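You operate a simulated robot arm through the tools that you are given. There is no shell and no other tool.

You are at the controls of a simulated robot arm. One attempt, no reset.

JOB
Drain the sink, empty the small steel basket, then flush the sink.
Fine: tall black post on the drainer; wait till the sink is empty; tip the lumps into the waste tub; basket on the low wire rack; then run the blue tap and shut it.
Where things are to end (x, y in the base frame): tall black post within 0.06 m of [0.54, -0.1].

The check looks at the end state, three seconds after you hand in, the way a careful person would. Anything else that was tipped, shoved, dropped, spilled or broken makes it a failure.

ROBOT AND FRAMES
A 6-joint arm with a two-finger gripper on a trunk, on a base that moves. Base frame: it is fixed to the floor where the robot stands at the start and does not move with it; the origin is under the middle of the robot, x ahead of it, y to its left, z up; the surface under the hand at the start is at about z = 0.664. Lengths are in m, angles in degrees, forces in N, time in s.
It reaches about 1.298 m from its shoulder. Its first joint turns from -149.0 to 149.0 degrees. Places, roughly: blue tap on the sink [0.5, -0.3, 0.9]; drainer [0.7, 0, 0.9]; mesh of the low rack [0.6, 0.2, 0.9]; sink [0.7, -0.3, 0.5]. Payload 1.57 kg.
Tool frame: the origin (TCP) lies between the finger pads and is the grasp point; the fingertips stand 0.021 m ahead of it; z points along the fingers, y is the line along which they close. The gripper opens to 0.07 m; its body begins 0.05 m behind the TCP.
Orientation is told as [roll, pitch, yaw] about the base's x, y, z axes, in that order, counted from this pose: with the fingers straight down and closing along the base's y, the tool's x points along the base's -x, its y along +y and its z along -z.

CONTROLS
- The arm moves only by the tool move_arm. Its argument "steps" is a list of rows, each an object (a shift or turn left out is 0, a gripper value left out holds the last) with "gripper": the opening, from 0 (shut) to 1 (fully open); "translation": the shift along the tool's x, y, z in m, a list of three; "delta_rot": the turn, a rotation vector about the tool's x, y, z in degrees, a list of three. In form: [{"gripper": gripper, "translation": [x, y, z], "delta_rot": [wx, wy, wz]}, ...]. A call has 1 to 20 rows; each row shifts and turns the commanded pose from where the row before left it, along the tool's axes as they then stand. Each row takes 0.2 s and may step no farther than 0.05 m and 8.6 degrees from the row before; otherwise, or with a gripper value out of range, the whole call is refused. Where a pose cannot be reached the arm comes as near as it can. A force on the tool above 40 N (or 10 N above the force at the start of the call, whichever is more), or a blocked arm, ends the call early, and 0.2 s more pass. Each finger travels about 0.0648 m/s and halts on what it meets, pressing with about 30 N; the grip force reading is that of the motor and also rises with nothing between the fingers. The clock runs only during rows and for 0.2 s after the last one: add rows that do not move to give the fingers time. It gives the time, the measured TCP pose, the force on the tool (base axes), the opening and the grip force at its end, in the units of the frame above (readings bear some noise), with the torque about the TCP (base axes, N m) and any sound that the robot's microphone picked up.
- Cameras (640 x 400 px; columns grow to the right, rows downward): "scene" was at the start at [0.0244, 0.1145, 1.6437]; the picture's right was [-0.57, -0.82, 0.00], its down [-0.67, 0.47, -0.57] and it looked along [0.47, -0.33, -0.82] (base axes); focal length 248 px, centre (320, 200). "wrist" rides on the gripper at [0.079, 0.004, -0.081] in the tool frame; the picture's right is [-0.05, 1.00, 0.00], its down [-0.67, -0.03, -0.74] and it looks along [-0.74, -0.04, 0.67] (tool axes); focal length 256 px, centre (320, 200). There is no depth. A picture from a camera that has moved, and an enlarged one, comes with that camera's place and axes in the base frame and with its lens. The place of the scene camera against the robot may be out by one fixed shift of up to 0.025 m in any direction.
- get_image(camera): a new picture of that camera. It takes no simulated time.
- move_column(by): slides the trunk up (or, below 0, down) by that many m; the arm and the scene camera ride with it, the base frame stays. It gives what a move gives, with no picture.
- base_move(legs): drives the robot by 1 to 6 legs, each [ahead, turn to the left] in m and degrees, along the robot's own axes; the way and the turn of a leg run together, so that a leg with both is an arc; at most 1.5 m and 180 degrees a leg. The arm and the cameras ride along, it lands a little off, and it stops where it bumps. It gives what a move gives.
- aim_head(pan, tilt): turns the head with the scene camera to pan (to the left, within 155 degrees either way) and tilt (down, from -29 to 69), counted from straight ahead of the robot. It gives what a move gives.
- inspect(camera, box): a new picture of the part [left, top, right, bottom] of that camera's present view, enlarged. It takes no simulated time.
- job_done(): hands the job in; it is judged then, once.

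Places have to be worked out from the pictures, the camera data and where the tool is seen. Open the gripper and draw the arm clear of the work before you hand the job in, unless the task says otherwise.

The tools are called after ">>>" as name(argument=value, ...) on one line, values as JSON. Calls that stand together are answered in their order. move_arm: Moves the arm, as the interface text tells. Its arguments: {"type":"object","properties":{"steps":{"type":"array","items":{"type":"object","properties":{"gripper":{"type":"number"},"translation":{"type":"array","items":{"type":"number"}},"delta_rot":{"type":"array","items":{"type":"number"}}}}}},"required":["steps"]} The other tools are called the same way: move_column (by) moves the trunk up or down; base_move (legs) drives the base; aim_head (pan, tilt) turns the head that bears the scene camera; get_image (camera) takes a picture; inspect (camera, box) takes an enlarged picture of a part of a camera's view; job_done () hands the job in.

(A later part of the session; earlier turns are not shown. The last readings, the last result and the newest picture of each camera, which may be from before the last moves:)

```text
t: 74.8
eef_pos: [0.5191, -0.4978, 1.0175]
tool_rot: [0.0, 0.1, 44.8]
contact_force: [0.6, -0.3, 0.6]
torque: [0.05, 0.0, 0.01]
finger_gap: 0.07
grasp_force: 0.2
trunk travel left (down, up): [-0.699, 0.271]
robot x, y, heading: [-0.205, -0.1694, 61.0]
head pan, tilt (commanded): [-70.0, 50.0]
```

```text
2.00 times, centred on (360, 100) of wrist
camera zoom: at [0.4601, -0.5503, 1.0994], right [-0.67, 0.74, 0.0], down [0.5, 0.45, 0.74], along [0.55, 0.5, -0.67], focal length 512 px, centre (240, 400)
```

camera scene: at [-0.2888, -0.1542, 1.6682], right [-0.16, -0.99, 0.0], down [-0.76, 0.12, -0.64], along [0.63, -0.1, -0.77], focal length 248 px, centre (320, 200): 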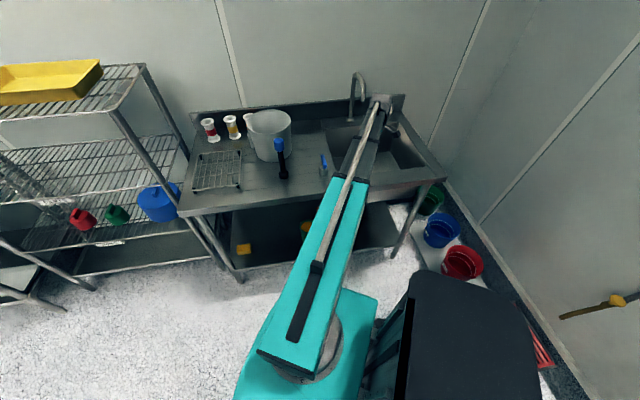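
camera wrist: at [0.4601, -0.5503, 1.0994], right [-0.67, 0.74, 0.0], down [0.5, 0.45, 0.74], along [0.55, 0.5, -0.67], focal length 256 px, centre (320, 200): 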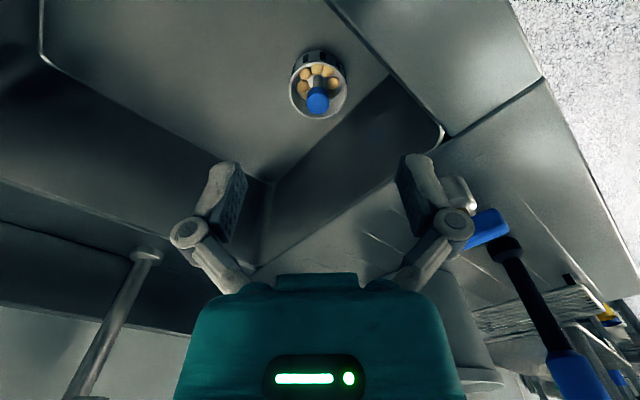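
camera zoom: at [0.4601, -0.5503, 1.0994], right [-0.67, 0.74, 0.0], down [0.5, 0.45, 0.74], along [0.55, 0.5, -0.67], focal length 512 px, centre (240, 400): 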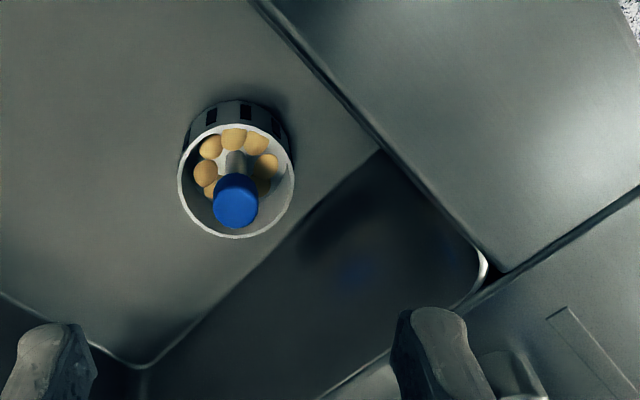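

Cross-triangulating two views puts the knob axis at about (0.598, -0.430), its top near z≈0.75, rim ≈0.705. I move above it with the fingers partly closed and take a closer view.

>>> move_arm(steps=[{"translation": [-0.0347, -0.0025, 0], "gripper": 0.8}, {"translation": [-0.0347, -0.0025, 0]}, {"translation": [-0.0347, -0.0025, 0]}])

>>> move_column(by=-0.08)

>>> get_image(camera="wrist")

>>> inspect(camera="wrist", box=[240, 40, 400, 160])

>>> get_image(camera="scene")

```text
t: 75.5
eef_pos: [0.5976, -0.4286, 1.0185]
tool_rot: [0.0, 0.1, 44.8]
contact_force: [-0.9, -0.1, -1.0]
torque: [0.0, 0.01, 0.0]
finger_gap: 0.0559
grasp_force: 0.0
trunk travel left (down, up): [-0.699, 0.271]
robot x, y, heading: [-0.2061, -0.1694, 60.6]
head pan, tilt (commanded): [-70.0, 50.0]
```

```text
t: 76.7
eef_pos: [0.5977, -0.4293, 0.9375]
tool_rot: [0.0, 0.0, 44.9]
contact_force: [-0.3, -1.1, 0.0]
torque: [0.02, 0.03, -0.01]
finger_gap: 0.0559
grasp_force: 0.1
trunk travel left (down, up): [-0.619, 0.351]
robot x, y, heading: [-0.2061, -0.1716, 60.7]
head pan, tilt (commanded): [-70.0, 50.0]
```

```text
taken
camera wrist: at [0.5384, -0.4811, 1.0193], right [-0.67, 0.74, 0.0], down [0.5, 0.45, 0.74], along [0.55, 0.5, -0.67], focal length 256 px, centre (320, 200)
```

wrist: 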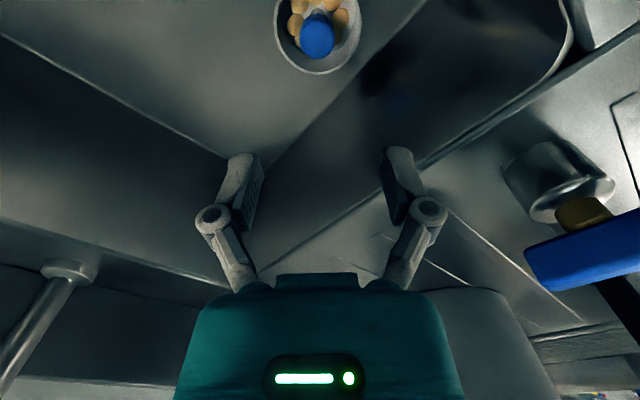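

```text
3.33 times, centred on (320, 100) of wrist
camera zoom: at [0.5384, -0.4811, 1.0193], right [-0.67, 0.74, 0.0], down [0.5, 0.45, 0.74], along [0.55, 0.5, -0.67], focal length 853 px, centre (320, 533)
```

zoom: 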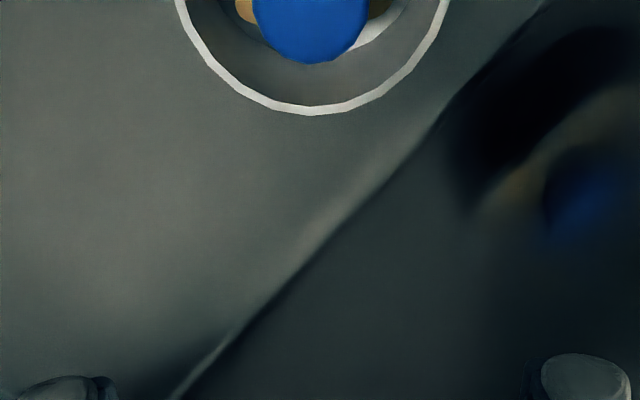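

```text
taken
camera scene: at [-0.2888, -0.1542, 1.5881], right [-0.16, -0.99, 0.0], down [-0.76, 0.12, -0.64], along [0.63, -0.1, -0.77], focal length 248 px, centre (320, 200)
```

scene: 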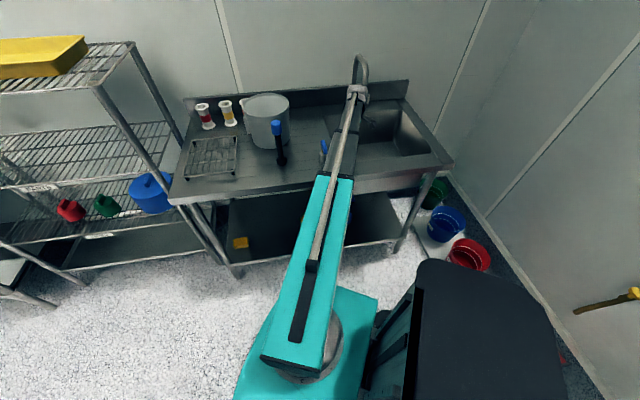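

The knob is well centred laterally, with its top at z≈0.755. I shift 3 mm back and lower in stages, watching the beam's clearance over the counter edge.

>>> move_arm(steps=[{"translation": [0.003, -0.001, 0], "gripper": 0.75}, {}])

>>> move_column(by=-0.11)

>>> get_image(camera="wrist")

>>> inspect(camera="scene", box=[240, 40, 460, 240])

```text
t: 77.3
eef_pos: [0.596, -0.4331, 0.9383]
tool_rot: [-0.1, 0.1, 44.9]
contact_force: [1.2, 0.5, -0.9]
torque: [0.06, -0.03, 0.0]
finger_gap: 0.0524
grasp_force: 0.0
trunk travel left (down, up): [-0.619, 0.351]
robot x, y, heading: [-0.2032, -0.1704, 60.8]
head pan, tilt (commanded): [-70.0, 50.0]
```

```text
t: 78.7
eef_pos: [0.5958, -0.4329, 0.8283]
tool_rot: [0.0, 0.1, 44.9]
contact_force: [0.3, 1.2, 0.3]
torque: [0.02, -0.01, -0.02]
finger_gap: 0.0526
grasp_force: 0.1
trunk travel left (down, up): [-0.509, 0.461]
robot x, y, heading: [-0.2068, -0.1682, 60.9]
head pan, tilt (commanded): [-70.0, 50.0]
```

```text
taken
camera wrist: at [0.5373, -0.4841, 0.9093], right [-0.67, 0.74, 0.0], down [0.5, 0.45, 0.74], along [0.55, 0.5, -0.67], focal length 256 px, centre (320, 200)
```

wrist: 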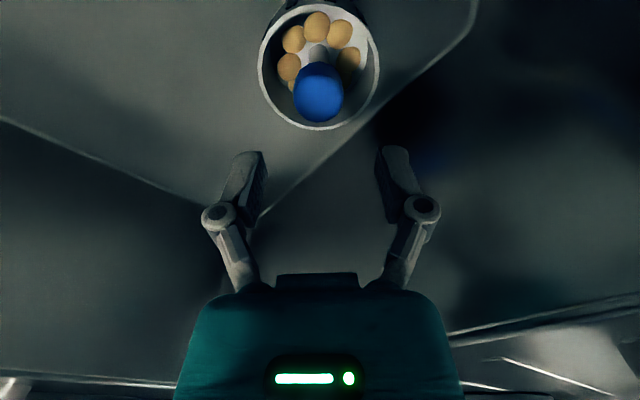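

```text
2.00 times, centred on (350, 140) of scene
camera zoom: at [-0.2888, -0.1542, 1.4782], right [-0.16, -0.99, 0.0], down [-0.76, 0.12, -0.64], along [0.63, -0.1, -0.77], focal length 496 px, centre (260, 320)
```

zoom: 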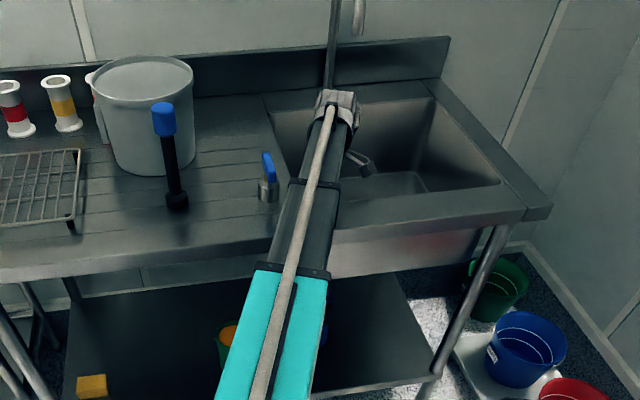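

Knob top ≈0.751, rim ≈0.70, centred between the fingers. I lower another 0.05 m and check.

>>> move_column(by=-0.05)

>>> get_image(camera="wrist")

>>> inspect(camera="scene", box=[280, 60, 420, 200])

```text
t: 79.7
eef_pos: [0.5963, -0.4327, 0.7789]
tool_rot: [-0.1, 0.1, 45.0]
contact_force: [-0.2, 0.1, 0.1]
torque: [-0.01, 0.0, -0.02]
finger_gap: 0.0526
grasp_force: 0.0
trunk travel left (down, up): [-0.459, 0.511]
robot x, y, heading: [-0.2033, -0.1723, 60.8]
head pan, tilt (commanded): [-70.0, 50.0]
```

```text
taken
camera wrist: at [0.5373, -0.4841, 0.8593], right [-0.67, 0.74, 0.0], down [0.5, 0.45, 0.74], along [0.55, 0.5, -0.67], focal length 256 px, centre (320, 200)
```

wrist: 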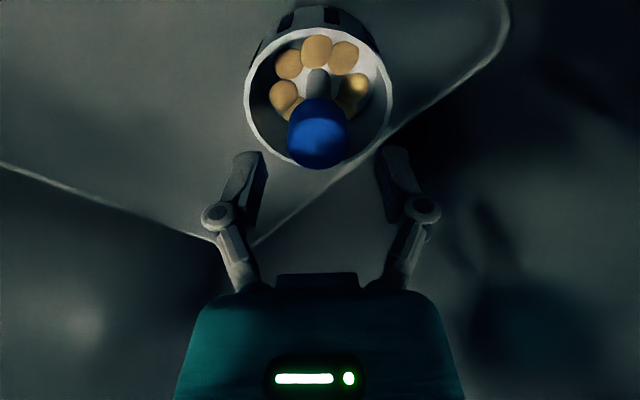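

```text
2.86 times, centred on (350, 130) of scene
camera zoom: at [-0.2888, -0.1542, 1.4281], right [-0.16, -0.99, 0.0], down [-0.76, 0.12, -0.64], along [0.63, -0.1, -0.77], focal length 708 px, centre (234, 400)
```

zoom: 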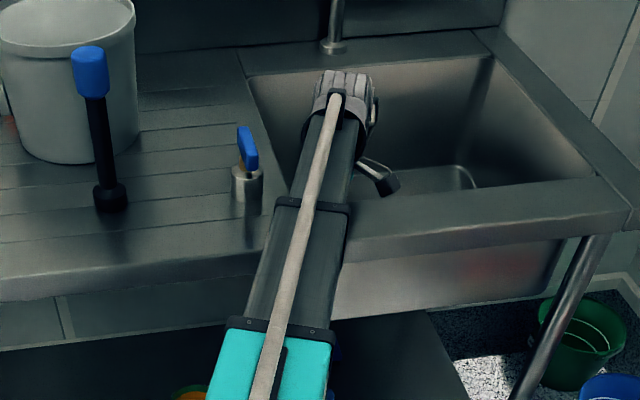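

The beam still looks clear of the counter strip and of the tap. I lower in small increments, comparing the TCP height with the command for any sign of the beam touching.

>>> move_column(by=-0.015)

>>> inspect(camera="scene", box=[290, 90, 390, 190])

```text
t: 80.3
eef_pos: [0.5965, -0.4342, 0.7633]
tool_rot: [0.0, 0.1, 44.8]
contact_force: [0.4, 0.0, -0.3]
torque: [-0.01, -0.03, 0.0]
finger_gap: 0.0524
grasp_force: 0.0
trunk travel left (down, up): [-0.444, 0.526]
robot x, y, heading: [-0.1993, -0.1728, 60.9]
head pan, tilt (commanded): [-70.0, 50.0]
```

```text
4.00 times, centred on (340, 140) of scene
camera zoom: at [-0.2888, -0.1542, 1.4131], right [-0.16, -0.99, 0.0], down [-0.76, 0.12, -0.64], along [0.63, -0.1, -0.77], focal length 992 px, centre (240, 440)
```

zoom: 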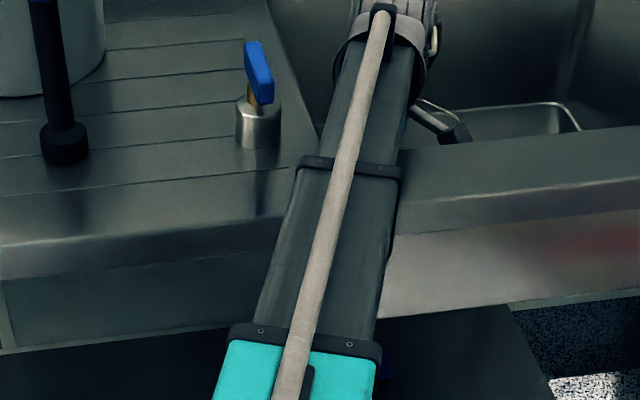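

No contact so far. I go down another 12 mm and look.

>>> move_column(by=-0.012)

>>> get_image(camera="wrist")

>>> inspect(camera="scene", box=[290, 90, 390, 190])

```text
t: 80.9
eef_pos: [0.5962, -0.433, 0.7514]
tool_rot: [0.1, 0.1, 44.8]
contact_force: [-0.6, 0.7, 0.0]
torque: [-0.01, 0.04, 0.03]
finger_gap: 0.0527
grasp_force: 0.1
trunk travel left (down, up): [-0.432, 0.538]
robot x, y, heading: [-0.2058, -0.1736, 60.7]
head pan, tilt (commanded): [-70.0, 50.0]
```

```text
taken
camera wrist: at [0.5373, -0.4841, 0.8323], right [-0.67, 0.74, 0.0], down [0.5, 0.45, 0.74], along [0.55, 0.5, -0.67], focal length 256 px, centre (320, 200)
```

wrist: 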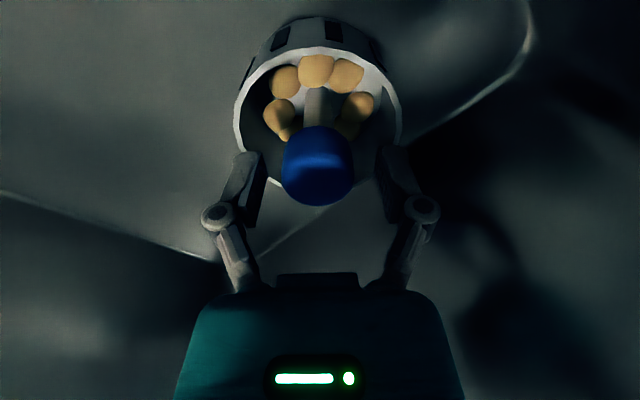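

```text
4.00 times, centred on (340, 140) of scene
camera zoom: at [-0.2888, -0.1542, 1.4011], right [-0.16, -0.99, 0.0], down [-0.76, 0.12, -0.64], along [0.63, -0.1, -0.77], focal length 992 px, centre (240, 440)
```

zoom: 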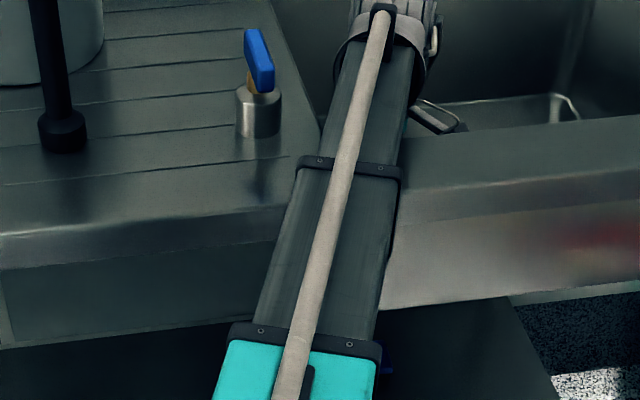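

TCP is level with the knob's top (≈0.749). I lower another 9 mm so the pads cover the knob.

>>> move_column(by=-0.009)

>>> get_image(camera="wrist")

>>> inspect(camera="scene", box=[290, 90, 390, 190])

```text
t: 81.5
eef_pos: [0.5963, -0.4325, 0.7418]
tool_rot: [-0.2, 0.1, 44.8]
contact_force: [0.5, 1.4, 0.5]
torque: [0.03, 0.02, 0.01]
finger_gap: 0.0525
grasp_force: 0.0
trunk travel left (down, up): [-0.423, 0.547]
robot x, y, heading: [-0.2051, -0.1708, 60.7]
head pan, tilt (commanded): [-70.0, 50.0]
```

```text
taken
camera wrist: at [0.5374, -0.4841, 0.8233], right [-0.67, 0.74, 0.0], down [0.5, 0.45, 0.74], along [0.55, 0.5, -0.67], focal length 256 px, centre (320, 200)
```

wrist: 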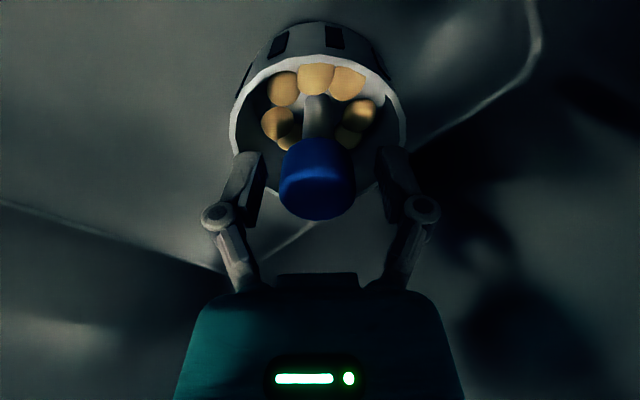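

```text
4.00 times, centred on (340, 140) of scene
camera zoom: at [-0.2887, -0.1542, 1.3921], right [-0.16, -0.99, 0.0], down [-0.76, 0.12, -0.64], along [0.63, -0.1, -0.77], focal length 992 px, centre (240, 440)
```

zoom: 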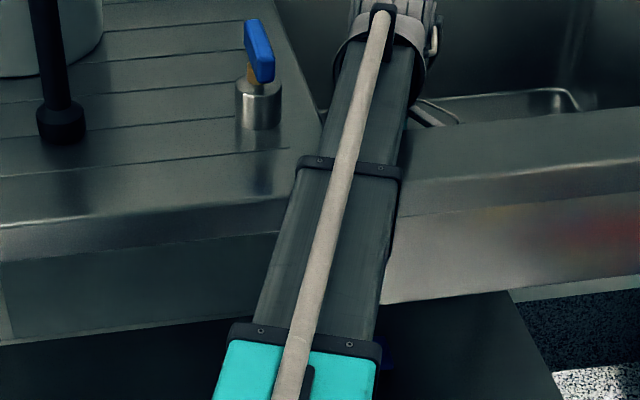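

The knob sits well between the pads. I close the gripper.

>>> move_arm(steps=[{"gripper": 0.5}, {"gripper": 0.2}, {"gripper": 0}, {"gripper": 0}])

>>> get_image(camera="wrist")

```text
t: 82.5
eef_pos: [0.5962, -0.433, 0.7415]
tool_rot: [0.0, 0.1, 44.9]
contact_force: [2.0, -0.7, 3.5]
torque: [-0.11, -0.07, 0.02]
finger_gap: 0.0334
grasp_force: 29.9
trunk travel left (down, up): [-0.423, 0.547]
robot x, y, heading: [-0.2084, -0.1697, 61.1]
head pan, tilt (commanded): [-70.0, 50.0]
```

```text
taken
camera wrist: at [0.5373, -0.4842, 0.8234], right [-0.67, 0.74, 0.0], down [0.5, 0.45, 0.74], along [0.55, 0.5, -0.67], focal length 256 px, centre (320, 200)
```

wrist: 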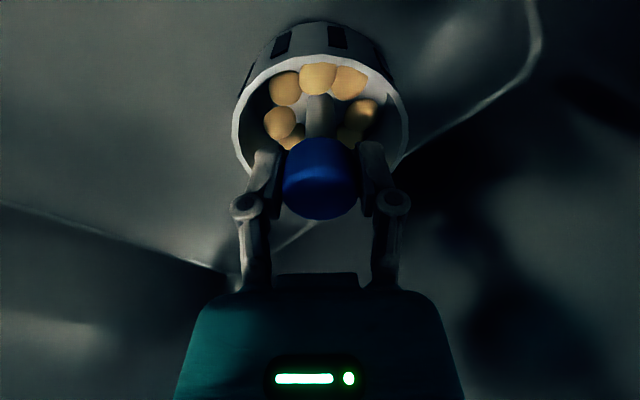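

Knob gripped (gap 0.033 m, 30 N). I lift the basket a little to test.

>>> move_column(by=0.04)

>>> get_image(camera="wrist")

```text
t: 83.3
eef_pos: [0.5963, -0.4328, 0.7814]
tool_rot: [0.1, 0.1, 44.9]
contact_force: [0.0, -0.1, -2.4]
torque: [0.04, -0.01, 0.02]
finger_gap: 0.0331
grasp_force: 30.4
trunk travel left (down, up): [-0.463, 0.507]
robot x, y, heading: [-0.2045, -0.1718, 60.5]
head pan, tilt (commanded): [-70.0, 50.0]
```

```text
taken
camera wrist: at [0.5375, -0.4842, 0.8632], right [-0.67, 0.74, 0.0], down [0.5, 0.45, 0.74], along [0.55, 0.5, -0.67], focal length 256 px, centre (320, 200)
```

wrist: 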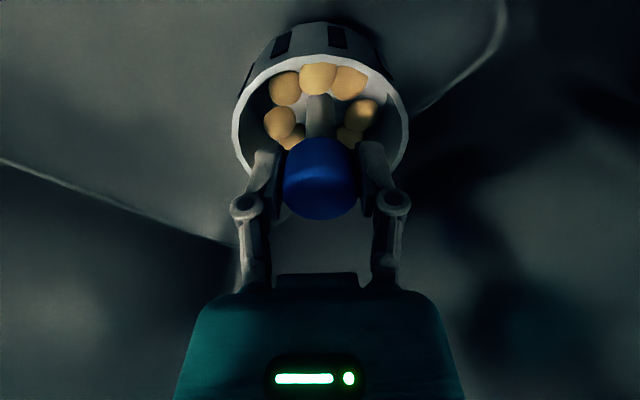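

The basket and its lumps come up with the hand. I raise to z≈1.2 and check.

>>> move_column(by=0.42)

>>> get_image(camera="wrist")

>>> get_image(camera="scene")

```text
refused: 0.42 is not a number from -0.4 to 0.4
```

```text
taken
camera wrist: at [0.5375, -0.4842, 0.8632], right [-0.67, 0.74, 0.0], down [0.5, 0.45, 0.74], along [0.55, 0.5, -0.67], focal length 256 px, centre (320, 200)
```

wrist: 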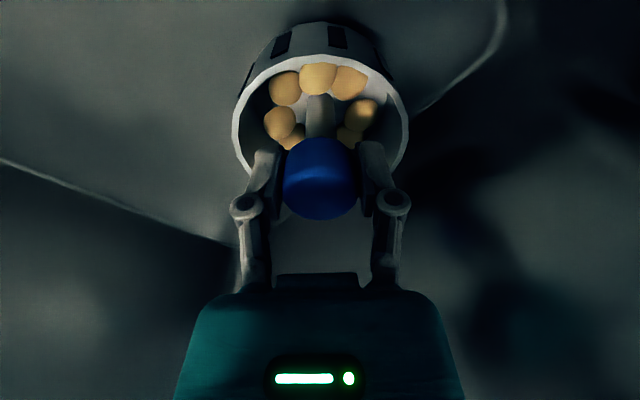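

```text
taken
camera scene: at [-0.2885, -0.1542, 1.4322], right [-0.16, -0.99, 0.0], down [-0.76, 0.12, -0.64], along [0.63, -0.1, -0.77], focal length 248 px, centre (320, 200)
```

scene: 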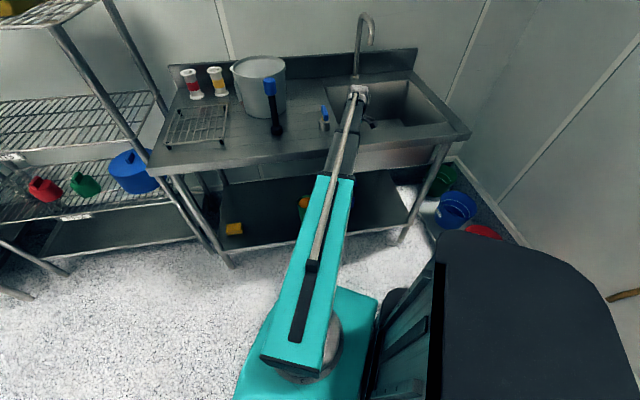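

The column accepts at most 0.4 m per call, so I raise it in two parts.

>>> move_column(by=0.2)

>>> move_column(by=0.2)

>>> get_image(camera="wrist")

>>> get_image(camera="scene")

```text
t: 85.5
eef_pos: [0.596, -0.4324, 0.9817]
tool_rot: [0.0, 0.1, 45.0]
contact_force: [0.2, -0.1, -1.8]
torque: [-0.03, 0.04, 0.03]
finger_gap: 0.0332
grasp_force: 30.4
trunk travel left (down, up): [-0.663, 0.307]
robot x, y, heading: [-0.2027, -0.1706, 61.0]
head pan, tilt (commanded): [-70.0, 50.0]
```

```text
t: 87.6
eef_pos: [0.5967, -0.4329, 1.1819]
tool_rot: [0.0, 0.1, 44.9]
contact_force: [0.3, 0.9, -2.1]
torque: [0.0, 0.0, 0.02]
finger_gap: 0.0333
grasp_force: 29.6
trunk travel left (down, up): [-0.863, 0.107]
robot x, y, heading: [-0.2053, -0.1721, 60.9]
head pan, tilt (commanded): [-70.0, 50.0]
```

```text
taken
camera wrist: at [0.5376, -0.4842, 1.2631], right [-0.67, 0.74, 0.0], down [0.5, 0.45, 0.74], along [0.55, 0.5, -0.67], focal length 256 px, centre (320, 200)
```

wrist: 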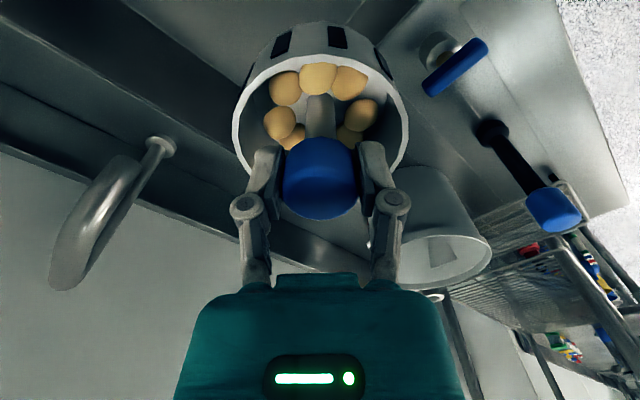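

```text
taken
camera scene: at [-0.2884, -0.1543, 1.8321], right [-0.16, -0.99, 0.0], down [-0.76, 0.12, -0.64], along [0.63, -0.1, -0.77], focal length 248 px, centre (320, 200)
```

scene: 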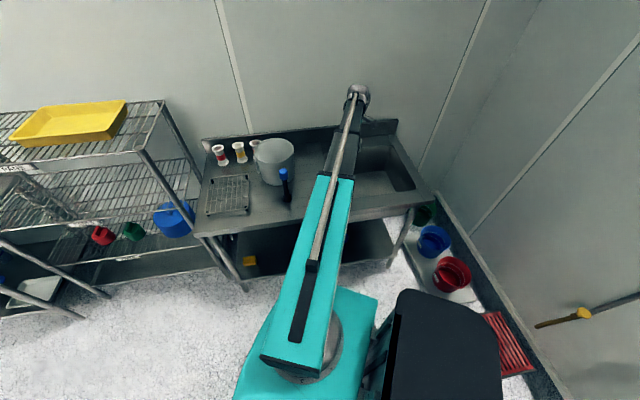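

All seven or so lumps are in the basket and it hangs straight. I raise 3 cm more, turn the hand to line up with the beam, and stop partway toward the waste tub.

>>> move_column(by=0.03)

>>> move_arm(steps=[{"delta_rot": [0, 0, 7.8]}, {"delta_rot": [0, 0, 7.8]}, {"delta_rot": [0, 0, 7.8]}, {"delta_rot": [0, 0, 7.8]}, {"delta_rot": [0, 0, 7.8]}, {"translation": [-0.0164, 0.0386, 0]}, {"translation": [-0.0164, 0.0386, 0]}, {"translation": [-0.0164, 0.0386, 0]}, {"translation": [-0.0164, 0.0386, 0]}, {"translation": [-0.0164, 0.0386, 0]}])

>>> get_image(camera="wrist")

>>> get_image(camera="scene")

```text
t: 88.4
eef_pos: [0.5978, -0.4337, 1.2115]
tool_rot: [0.0, 0.0, 44.8]
contact_force: [-0.6, 0.1, -0.8]
torque: [0.04, 0.02, 0.01]
finger_gap: 0.0333
grasp_force: 29.9
trunk travel left (down, up): [-0.893, 0.077]
robot x, y, heading: [-0.2037, -0.1697, 61.0]
head pan, tilt (commanded): [-70.0, 50.0]
```

```text
t: 90.6
eef_pos: [0.6592, -0.2345, 1.2113]
tool_rot: [-0.1, 0.1, 5.8]
contact_force: [0.9, -0.1, -1.2]
torque: [0.0, 0.0, 0.01]
finger_gap: 0.0331
grasp_force: 29.8
trunk travel left (down, up): [-0.893, 0.077]
robot x, y, heading: [-0.2038, -0.1716, 61.0]
head pan, tilt (commanded): [-70.0, 50.0]
```

```text
taken
camera wrist: at [0.5798, -0.2361, 1.293], right [-0.05, 1.0, 0.0], down [0.67, 0.03, 0.74], along [0.74, 0.04, -0.67], focal length 256 px, centre (320, 200)
```

wrist: 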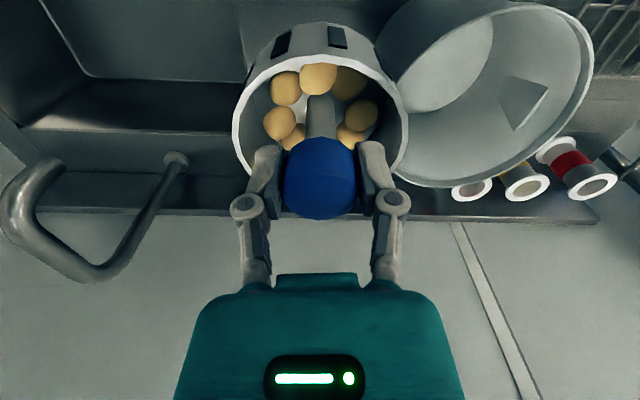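

```text
taken
camera scene: at [-0.288, -0.1533, 1.8622], right [-0.16, -0.99, 0.0], down [-0.76, 0.12, -0.64], along [0.63, -0.1, -0.77], focal length 248 px, centre (320, 200)
```

scene: 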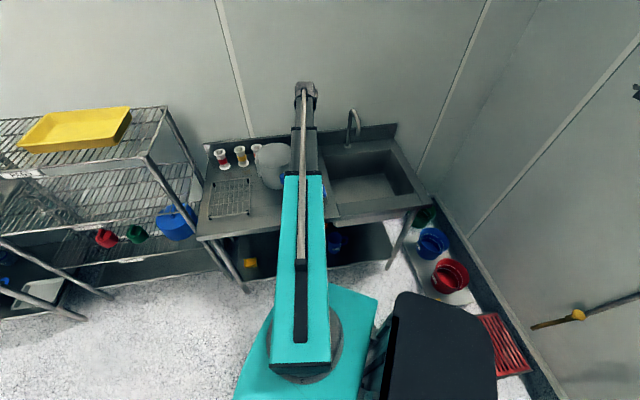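

The tub rim is partly visible. I step to about (0.61, -0.07) to see the whole rim ahead and fix its centre.

>>> move_arm(steps=[{"translation": [0.008, 0.0425, 0]}, {"translation": [0.008, 0.0425, 0]}, {"translation": [0.008, 0.0425, 0]}, {"translation": [0.008, 0.0425, 0]}])

>>> get_image(camera="wrist")

>>> inspect(camera="wrist", box=[180, 0, 460, 200])

```text
t: 91.6
eef_pos: [0.6086, -0.0642, 1.2115]
tool_rot: [0.0, -0.1, 5.9]
contact_force: [-0.6, 0.8, -1.0]
torque: [-0.06, 0.01, 0.0]
finger_gap: 0.0334
grasp_force: 29.8
trunk travel left (down, up): [-0.893, 0.077]
robot x, y, heading: [-0.2044, -0.1675, 60.9]
head pan, tilt (commanded): [-70.0, 50.0]
```

```text
taken
camera wrist: at [0.5295, -0.0674, 1.2932], right [-0.05, 1.0, 0.0], down [0.67, 0.03, 0.74], along [0.74, 0.04, -0.67], focal length 256 px, centre (320, 200)
```

wrist: 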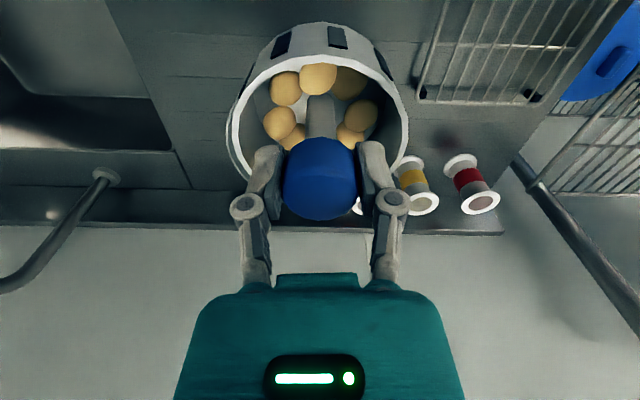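

```text
2.00 times, centred on (320, 100) of wrist
camera zoom: at [0.5295, -0.0674, 1.2932], right [-0.05, 1.0, 0.0], down [0.67, 0.03, 0.74], along [0.74, 0.04, -0.67], focal length 512 px, centre (320, 400)
```

zoom: 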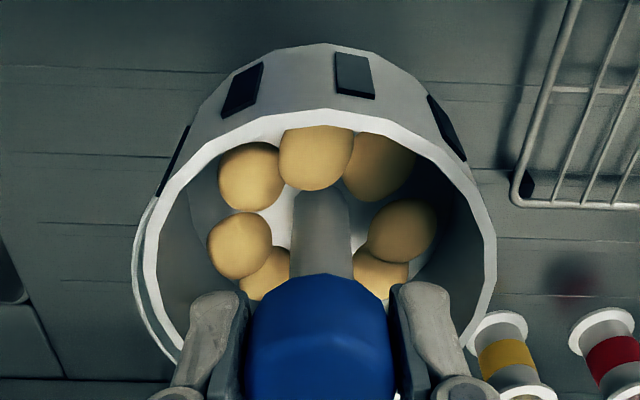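

Combining views, the tub's rim is centred at about (0.7245, -0.07), radius ≈0.095, rim z≈1.04. I move the basket over it.

>>> move_arm(steps=[{"translation": [-0.0332, -0.0059, 0]}, {"translation": [-0.0332, -0.0059, 0]}, {"translation": [-0.0332, -0.0059, 0]}, {}])

>>> get_image(camera="scene")

>>> get_image(camera="wrist")

```text
t: 92.6
eef_pos: [0.7097, -0.0735, 1.2116]
tool_rot: [-0.2, 0.0, 5.8]
contact_force: [0.4, 0.6, -2.0]
torque: [0.01, -0.01, 0.0]
finger_gap: 0.0335
grasp_force: 30.1
trunk travel left (down, up): [-0.893, 0.077]
robot x, y, heading: [-0.2025, -0.168, 60.7]
head pan, tilt (commanded): [-70.0, 50.0]
```

```text
taken
camera scene: at [-0.2888, -0.1541, 1.8621], right [-0.16, -0.99, 0.0], down [-0.76, 0.12, -0.64], along [0.63, -0.1, -0.77], focal length 248 px, centre (320, 200)
```

scene: 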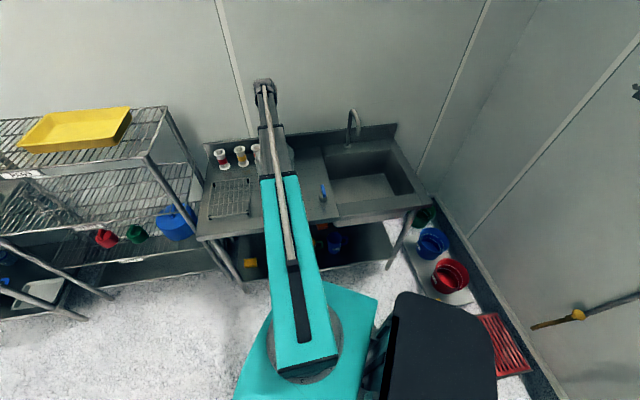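

```text
taken
camera wrist: at [0.6306, -0.0768, 1.2933], right [-0.05, 1.0, 0.0], down [0.67, 0.03, 0.74], along [0.74, 0.04, -0.67], focal length 256 px, centre (320, 200)
```

wrist: 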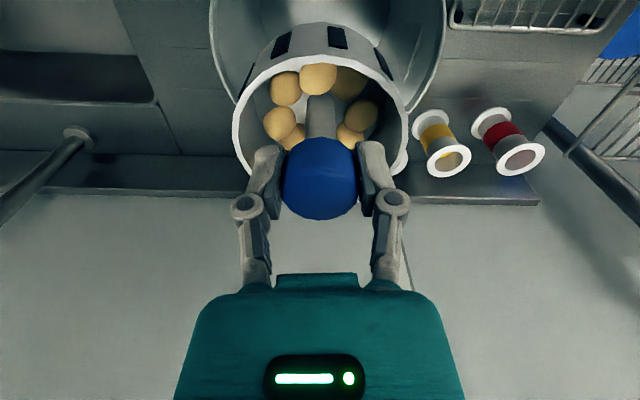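

The basket is over the tub. I begin tilting, to 32° first, to check that the basket does not slip in the grip.

>>> move_arm(steps=[{"translation": [0, 0, -0.00182], "delta_rot": [0, -8, 0]}, {"translation": [-0.00075, 0, -0.00537], "delta_rot": [0, -8, 0]}, {"translation": [-0.00246, 0, -0.00857], "delta_rot": [0, -8, 0]}, {"translation": [-0.00498, 0, -0.01119], "delta_rot": [0, -8, 0]}])

>>> get_image(camera="wrist")

```text
t: 93.6
eef_pos: [0.7092, -0.0734, 1.2414]
tool_rot: [-0.1, -32.0, 6.0]
contact_force: [0.5, 0.5, -1.6]
torque: [0.01, 0.0, 0.0]
finger_gap: 0.0329
grasp_force: 30.7
trunk travel left (down, up): [-0.893, 0.077]
robot x, y, heading: [-0.2056, -0.1718, 60.7]
head pan, tilt (commanded): [-70.0, 50.0]
```

```text
taken
camera wrist: at [0.5995, -0.0792, 1.2672], right [-0.06, 1.0, 0.03], down [0.17, -0.02, 0.98], along [0.98, 0.06, -0.17], focal length 256 px, centre (320, 200)
```

wrist: 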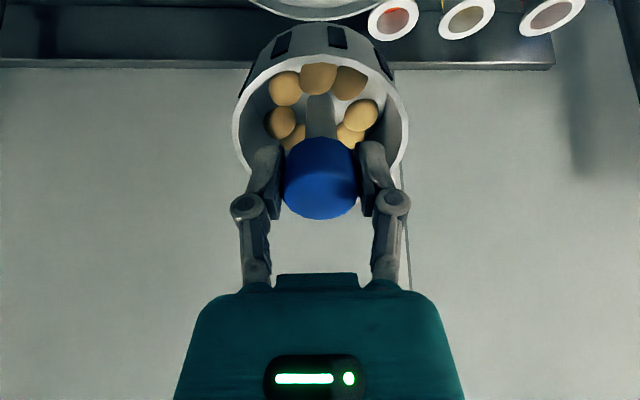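

The basket holds firmly in the grip with no slip and the lumps stay in. I tilt on to 64°.

>>> move_arm(steps=[{"translation": [-0.00813, 0, -0.01301], "delta_rot": [0, -8, 0]}, {"translation": [-0.01165, 0, -0.01388], "delta_rot": [0, -8, 0]}, {"translation": [-0.01528, 0, -0.01376], "delta_rot": [0, -8, 0]}, {"translation": [-0.01873, 0, -0.01263], "delta_rot": [0, -8, 0]}])

>>> get_image(camera="wrist")

>>> get_image(camera="scene")

```text
t: 94.6
eef_pos: [0.7104, -0.0739, 1.3161]
tool_rot: [-0.1, -64.0, 6.0]
contact_force: [0.0, -0.1, -1.7]
torque: [-0.02, 0.07, 0.0]
finger_gap: 0.0331
grasp_force: 30.1
trunk travel left (down, up): [-0.893, 0.077]
robot x, y, heading: [-0.2087, -0.1723, 60.9]
head pan, tilt (commanded): [-70.0, 50.0]
```

```text
taken
camera wrist: at [0.6023, -0.0788, 1.281], right [-0.08, 1.0, 0.05], down [-0.37, -0.07, 0.92], along [0.92, 0.06, 0.38], focal length 256 px, centre (320, 200)
```

wrist: 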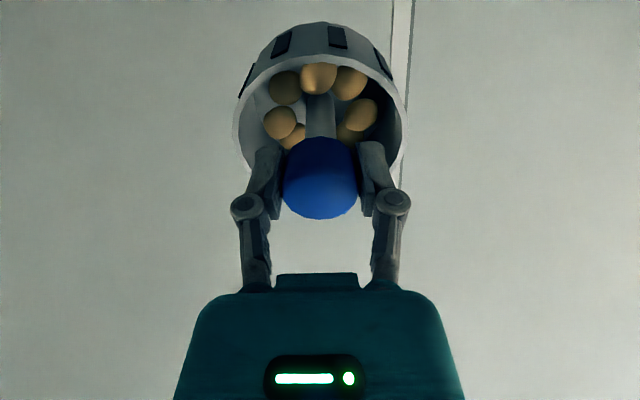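

```text
taken
camera scene: at [-0.2887, -0.154, 1.8621], right [-0.16, -0.99, 0.0], down [-0.76, 0.12, -0.64], along [0.63, -0.1, -0.77], focal length 248 px, centre (320, 200)
```

scene: 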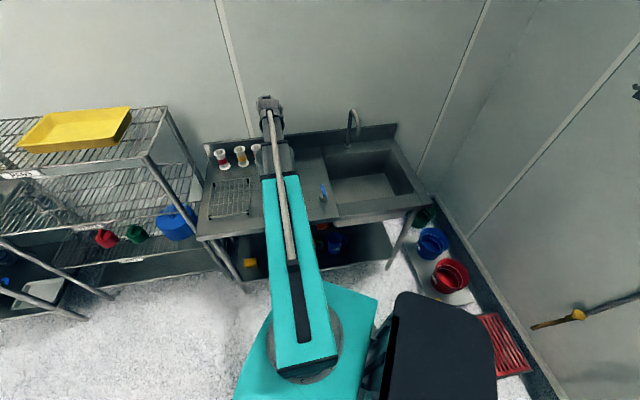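

The lumps have not shifted at 64°. I lower the trunk 0.15 m to shorten the drop, staying clear of the rim and the post.

>>> move_column(by=-0.15)

>>> get_image(camera="wrist")

>>> inspect(camera="scene", box=[180, 60, 400, 240])

```text
t: 96.3
eef_pos: [0.71, -0.073, 1.166]
tool_rot: [-0.1, -64.0, 6.0]
contact_force: [-1.2, 0.4, -2.5]
torque: [-0.02, 0.09, -0.04]
finger_gap: 0.0333
grasp_force: 30.0
trunk travel left (down, up): [-0.743, 0.227]
robot x, y, heading: [-0.2025, -0.1719, 60.7]
head pan, tilt (commanded): [-70.0, 50.0]
```

```text
taken
camera wrist: at [0.6025, -0.0788, 1.1308], right [-0.08, 1.0, 0.05], down [-0.37, -0.07, 0.93], along [0.92, 0.06, 0.38], focal length 256 px, centre (320, 200)
```

wrist: 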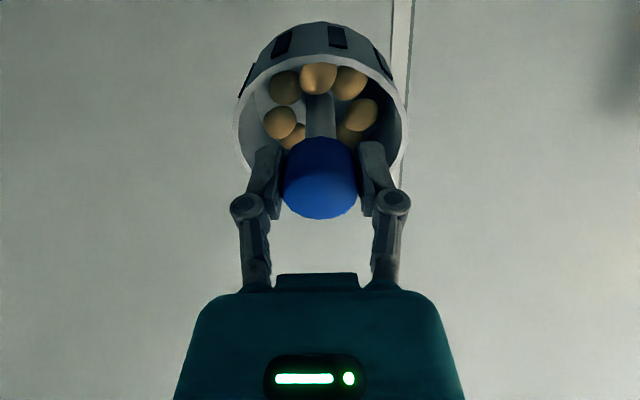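

```text
2.22 times, centred on (290, 150) of scene
camera zoom: at [-0.2885, -0.154, 1.7122], right [-0.16, -0.99, 0.0], down [-0.76, 0.12, -0.64], along [0.63, -0.1, -0.77], focal length 551 px, centre (387, 311)
```

zoom: 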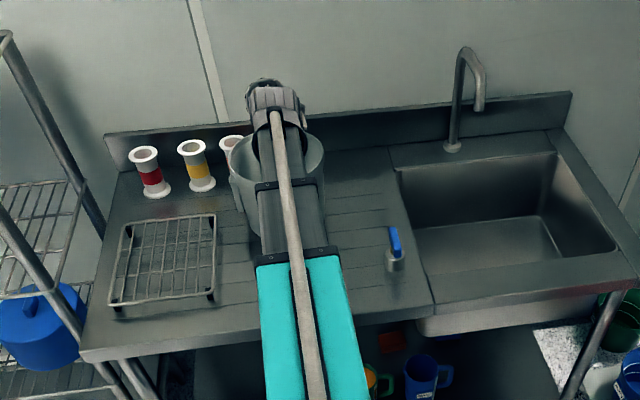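

I tilt further, slowly, through the horizontal to about 104°, keeping the basket over the tub.

>>> move_arm(steps=[{"translation": [-0.02174, 0, -0.0106], "delta_rot": [0, -8, 0]}, {"translation": [-0.02407, 0, -0.00782], "delta_rot": [0, -8, 0]}, {"translation": [-0.01273, 0, -0.00225], "delta_rot": [0, -4, 0]}, {"translation": [-0.01295, 0, -0.00136], "delta_rot": [0, -4, 0]}, {"translation": [-0.01304, 0, -0.00046], "delta_rot": [0, -4, 0]}, {"translation": [-0.01301, 0, 0.00045], "delta_rot": [0, -4, 0]}, {"translation": [-0.01286, 0, 0.00135], "delta_rot": [0, -4, 0]}, {"translation": [-0.01258, 0, 0.00222], "delta_rot": [0, -4, 0]}, {}])

>>> get_image(camera="wrist")

>>> inspect(camera="scene", box=[180, 60, 400, 240])

```text
t: 98.3
eef_pos: [0.7112, -0.0689, 1.2799]
tool_rot: [-179.6, -80.3, -173.5]
contact_force: [-0.3, 0.2, -2.6]
torque: [0.0, 0.09, 0.0]
finger_gap: 0.0331
grasp_force: 29.8
out of reach, approached as far as the arm can: row 5, 6
trunk travel left (down, up): [-0.743, 0.227]
robot x, y, heading: [-0.205, -0.169, 60.6]
head pan, tilt (commanded): [-70.0, 50.0]
```

```text
taken
camera wrist: at [0.645, -0.0713, 1.1878], right [-0.13, 0.99, 0.05], down [-0.84, -0.14, 0.53], along [0.53, 0.03, 0.85], focal length 256 px, centre (320, 200)
```

wrist: 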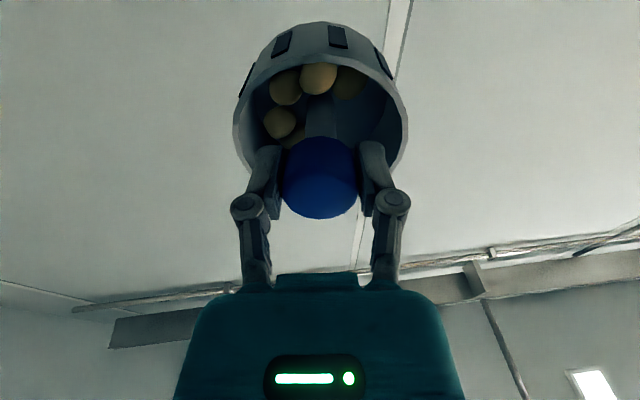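

```text
2.22 times, centred on (290, 150) of scene
camera zoom: at [-0.2884, -0.154, 1.7122], right [-0.16, -0.99, 0.0], down [-0.76, 0.12, -0.64], along [0.63, -0.1, -0.77], focal length 551 px, centre (387, 311)
```

zoom: 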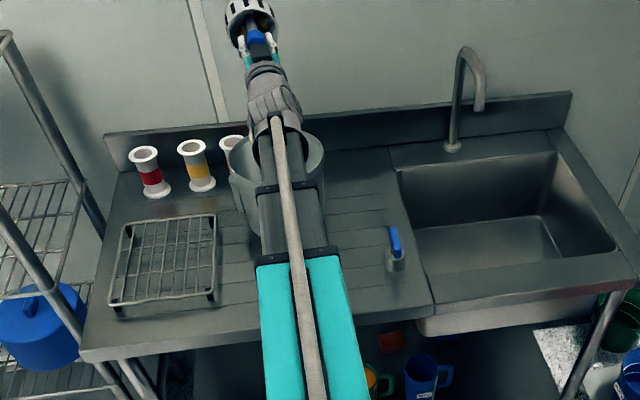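

Some lumps have already fallen. I tilt on to about 124° and wait a moment.

>>> move_arm(steps=[{"translation": [-0.01258, 0, 0.00222], "delta_rot": [0, -4, 0]}, {"translation": [-0.01218, 0, 0.00304], "delta_rot": [0, -4, 0]}, {"translation": [-0.01167, 0, 0.00379], "delta_rot": [0, -4, 0]}, {"translation": [-0.01105, 0, 0.00447], "delta_rot": [0, -4, 0]}, {"translation": [-0.01036, 0, 0.00505], "delta_rot": [0, -4, 0]}, {"translation": [-0.00959, 0, 0.00553], "delta_rot": [0, -4, 0]}, {}, {}, {}, {}])

>>> get_image(camera="wrist")

>>> inspect(camera="scene", box=[180, 20, 400, 240])

```text
t: 100.5
eef_pos: [0.7119, -0.1235, 1.3505]
tool_rot: [-178.0, -56.7, -173.2]
contact_force: [-0.6, -0.6, -1.7]
torque: [-0.01, 0.05, -0.01]
finger_gap: 0.033
grasp_force: 29.9
out of reach, approached as far as the arm can: row 2, 3, 4, 5, 6
trunk travel left (down, up): [-0.743, 0.227]
robot x, y, heading: [-0.2075, -0.1694, 60.9]
head pan, tilt (commanded): [-70.0, 50.0]
```

```text
taken
camera wrist: at [0.6885, -0.1241, 1.2394], right [-0.18, 0.98, 0.03], down [-0.97, -0.18, 0.15], along [0.15, 0.0, 0.99], focal length 256 px, centre (320, 200)
```

wrist: 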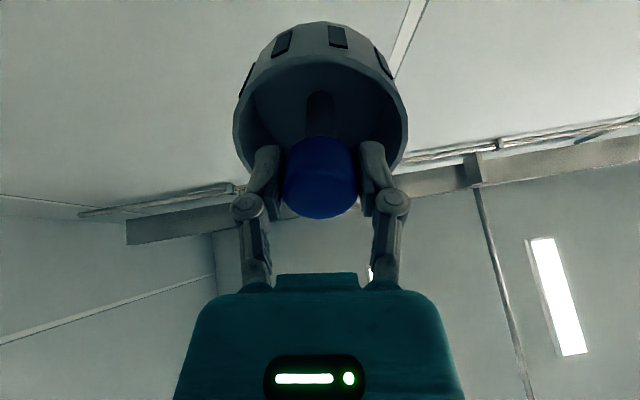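

```text
1.82 times, centred on (290, 130) of scene
camera zoom: at [-0.2884, -0.154, 1.7122], right [-0.16, -0.99, 0.0], down [-0.76, 0.12, -0.64], along [0.63, -0.1, -0.77], focal length 451 px, centre (374, 327)
```

zoom: 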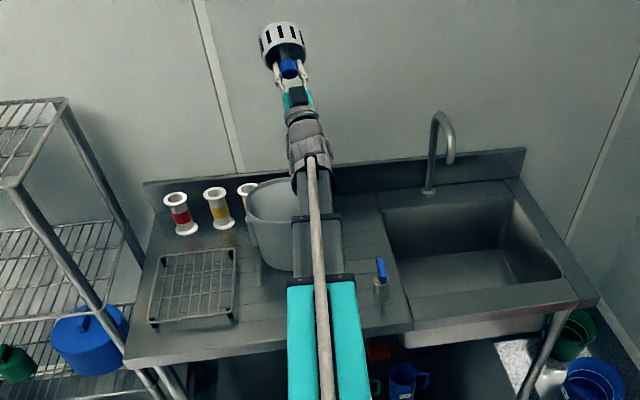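

The basket is empty now, though the hand drifted sideways in y during the last rows. I raise the trunk first, then look for where the lumps went.

>>> move_column(by=0.2)

>>> get_image(camera="scene")

>>> inspect(camera="scene", box=[180, 100, 400, 260])

```text
t: 102.7
eef_pos: [0.7123, -0.1249, 1.5511]
tool_rot: [-177.9, -56.6, -173.0]
contact_force: [-1.0, 0.2, -1.8]
torque: [0.0, 0.05, -0.02]
finger_gap: 0.0332
grasp_force: 30.1
trunk travel left (down, up): [-0.943, 0.027]
robot x, y, heading: [-0.2024, -0.1741, 60.8]
head pan, tilt (commanded): [-70.0, 50.0]
```

```text
taken
camera scene: at [-0.2883, -0.154, 1.9121], right [-0.16, -0.99, 0.0], down [-0.76, 0.12, -0.64], along [0.63, -0.1, -0.77], focal length 248 px, centre (320, 200)
```

scene: 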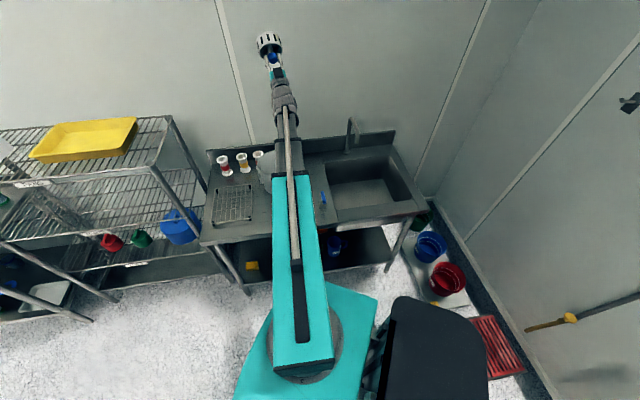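

```text
2.50 times, centred on (290, 180) of scene
camera zoom: at [-0.2883, -0.154, 1.9121], right [-0.16, -0.99, 0.0], down [-0.76, 0.12, -0.64], along [0.63, -0.1, -0.77], focal length 620 px, centre (395, 250)
```

zoom: 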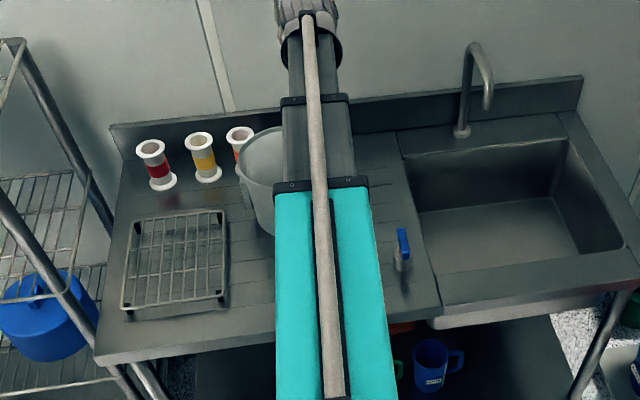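

No lumps lie on the visible counter. I swing the hand back to vertical about its wrist pivot, well above everything.

>>> move_arm(steps=[{"translation": [0.02603, 0, -0.0018], "delta_rot": [0, 8, 0]}, {"translation": [0.02603, 0, -0.0018], "delta_rot": [0, 8, 0]}, {"translation": [0.02603, 0, -0.0018], "delta_rot": [0, 8, 0]}, {"translation": [0.02603, 0, -0.0018], "delta_rot": [0, 8, 0]}, {"translation": [0.02603, 0, -0.0018], "delta_rot": [0, 8, 0]}, {"translation": [0.02603, 0, -0.0018], "delta_rot": [0, 8, 0]}, {"translation": [0.02603, 0, -0.0018], "delta_rot": [0, 8, 0]}, {"translation": [0.02603, 0, -0.0018], "delta_rot": [0, 8, 0]}])

>>> get_image(camera="wrist")

>>> inspect(camera="scene", box=[180, 60, 400, 260])

```text
t: 104.5
eef_pos: [0.7154, -0.1275, 1.3521]
tool_rot: [-1.7, -59.4, 10.0]
contact_force: [0.5, -0.7, -2.8]
torque: [-0.01, 0.1, 0.03]
finger_gap: 0.0333
grasp_force: 29.3
trunk travel left (down, up): [-0.943, 0.027]
robot x, y, heading: [-0.2039, -0.1672, 61.0]
head pan, tilt (commanded): [-70.0, 50.0]
```

```text
taken
camera wrist: at [0.6061, -0.1388, 1.3261], right [-0.12, 0.99, 0.03], down [-0.29, -0.06, 0.95], along [0.95, 0.11, 0.3], focal length 256 px, centre (320, 200)
```

wrist: 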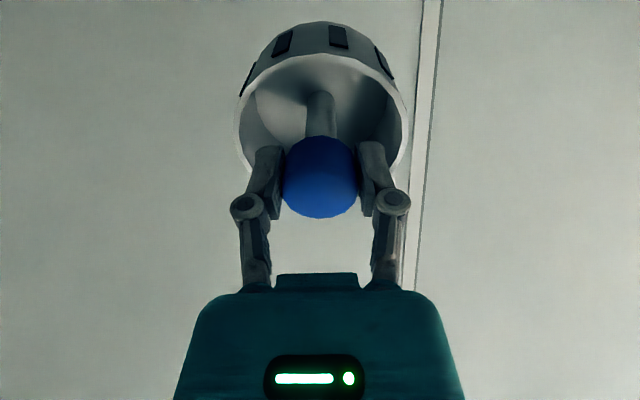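

```text
2.00 times, centred on (290, 160) of scene
camera zoom: at [-0.2883, -0.1545, 1.9122], right [-0.16, -0.99, 0.0], down [-0.76, 0.12, -0.64], along [0.63, -0.1, -0.77], focal length 496 px, centre (380, 280)
```

zoom: 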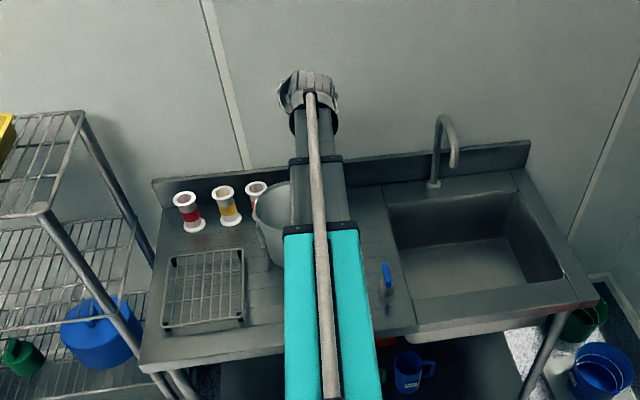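

The basket interior is clearly empty. I finish swinging back to vertical.

>>> move_arm(steps=[{"translation": [0.02603, 0, -0.0018], "delta_rot": [0, 8, 0]}, {"translation": [0.02603, 0, -0.0018], "delta_rot": [0, 8, 0]}, {"translation": [0.02603, 0, -0.0018], "delta_rot": [0, 8, 0]}, {"translation": [0.02603, 0, -0.0018], "delta_rot": [0, 8, 0]}, {"translation": [0.02603, 0, -0.0018], "delta_rot": [0, 8, 0]}, {"translation": [0.02603, 0, -0.0018], "delta_rot": [0, 8, 0]}, {"translation": [0.02603, 0, -0.0018], "delta_rot": [0, 8, 0]}, {"translation": [0.011, 0, -0.0004], "delta_rot": [0, 3.4, 0]}, {}])

>>> get_image(camera="wrist")

>>> get_image(camera="scene")

```text
t: 106.5
eef_pos: [0.5587, -0.1524, 1.2616]
tool_rot: [-1.1, 0.1, 8.5]
contact_force: [-0.5, 0.0, -2.5]
torque: [-0.02, 0.01, 0.0]
finger_gap: 0.0333
grasp_force: 30.7
trunk travel left (down, up): [-0.943, 0.027]
robot x, y, heading: [-0.2053, -0.171, 61.0]
head pan, tilt (commanded): [-70.0, 50.0]
```

```text
taken
camera wrist: at [0.4804, -0.1565, 1.3432], right [-0.1, 1.0, -0.02], down [0.66, 0.08, 0.74], along [0.74, 0.06, -0.67], focal length 256 px, centre (320, 200)
```

wrist: 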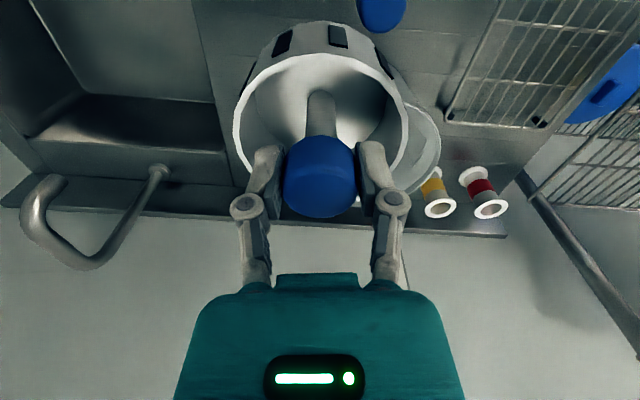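

```text
taken
camera scene: at [-0.2884, -0.1541, 1.9122], right [-0.16, -0.99, 0.0], down [-0.76, 0.12, -0.64], along [0.63, -0.1, -0.77], focal length 248 px, centre (320, 200)
```

scene: 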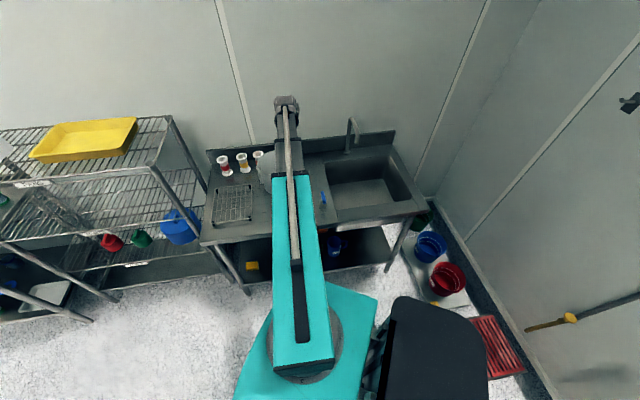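

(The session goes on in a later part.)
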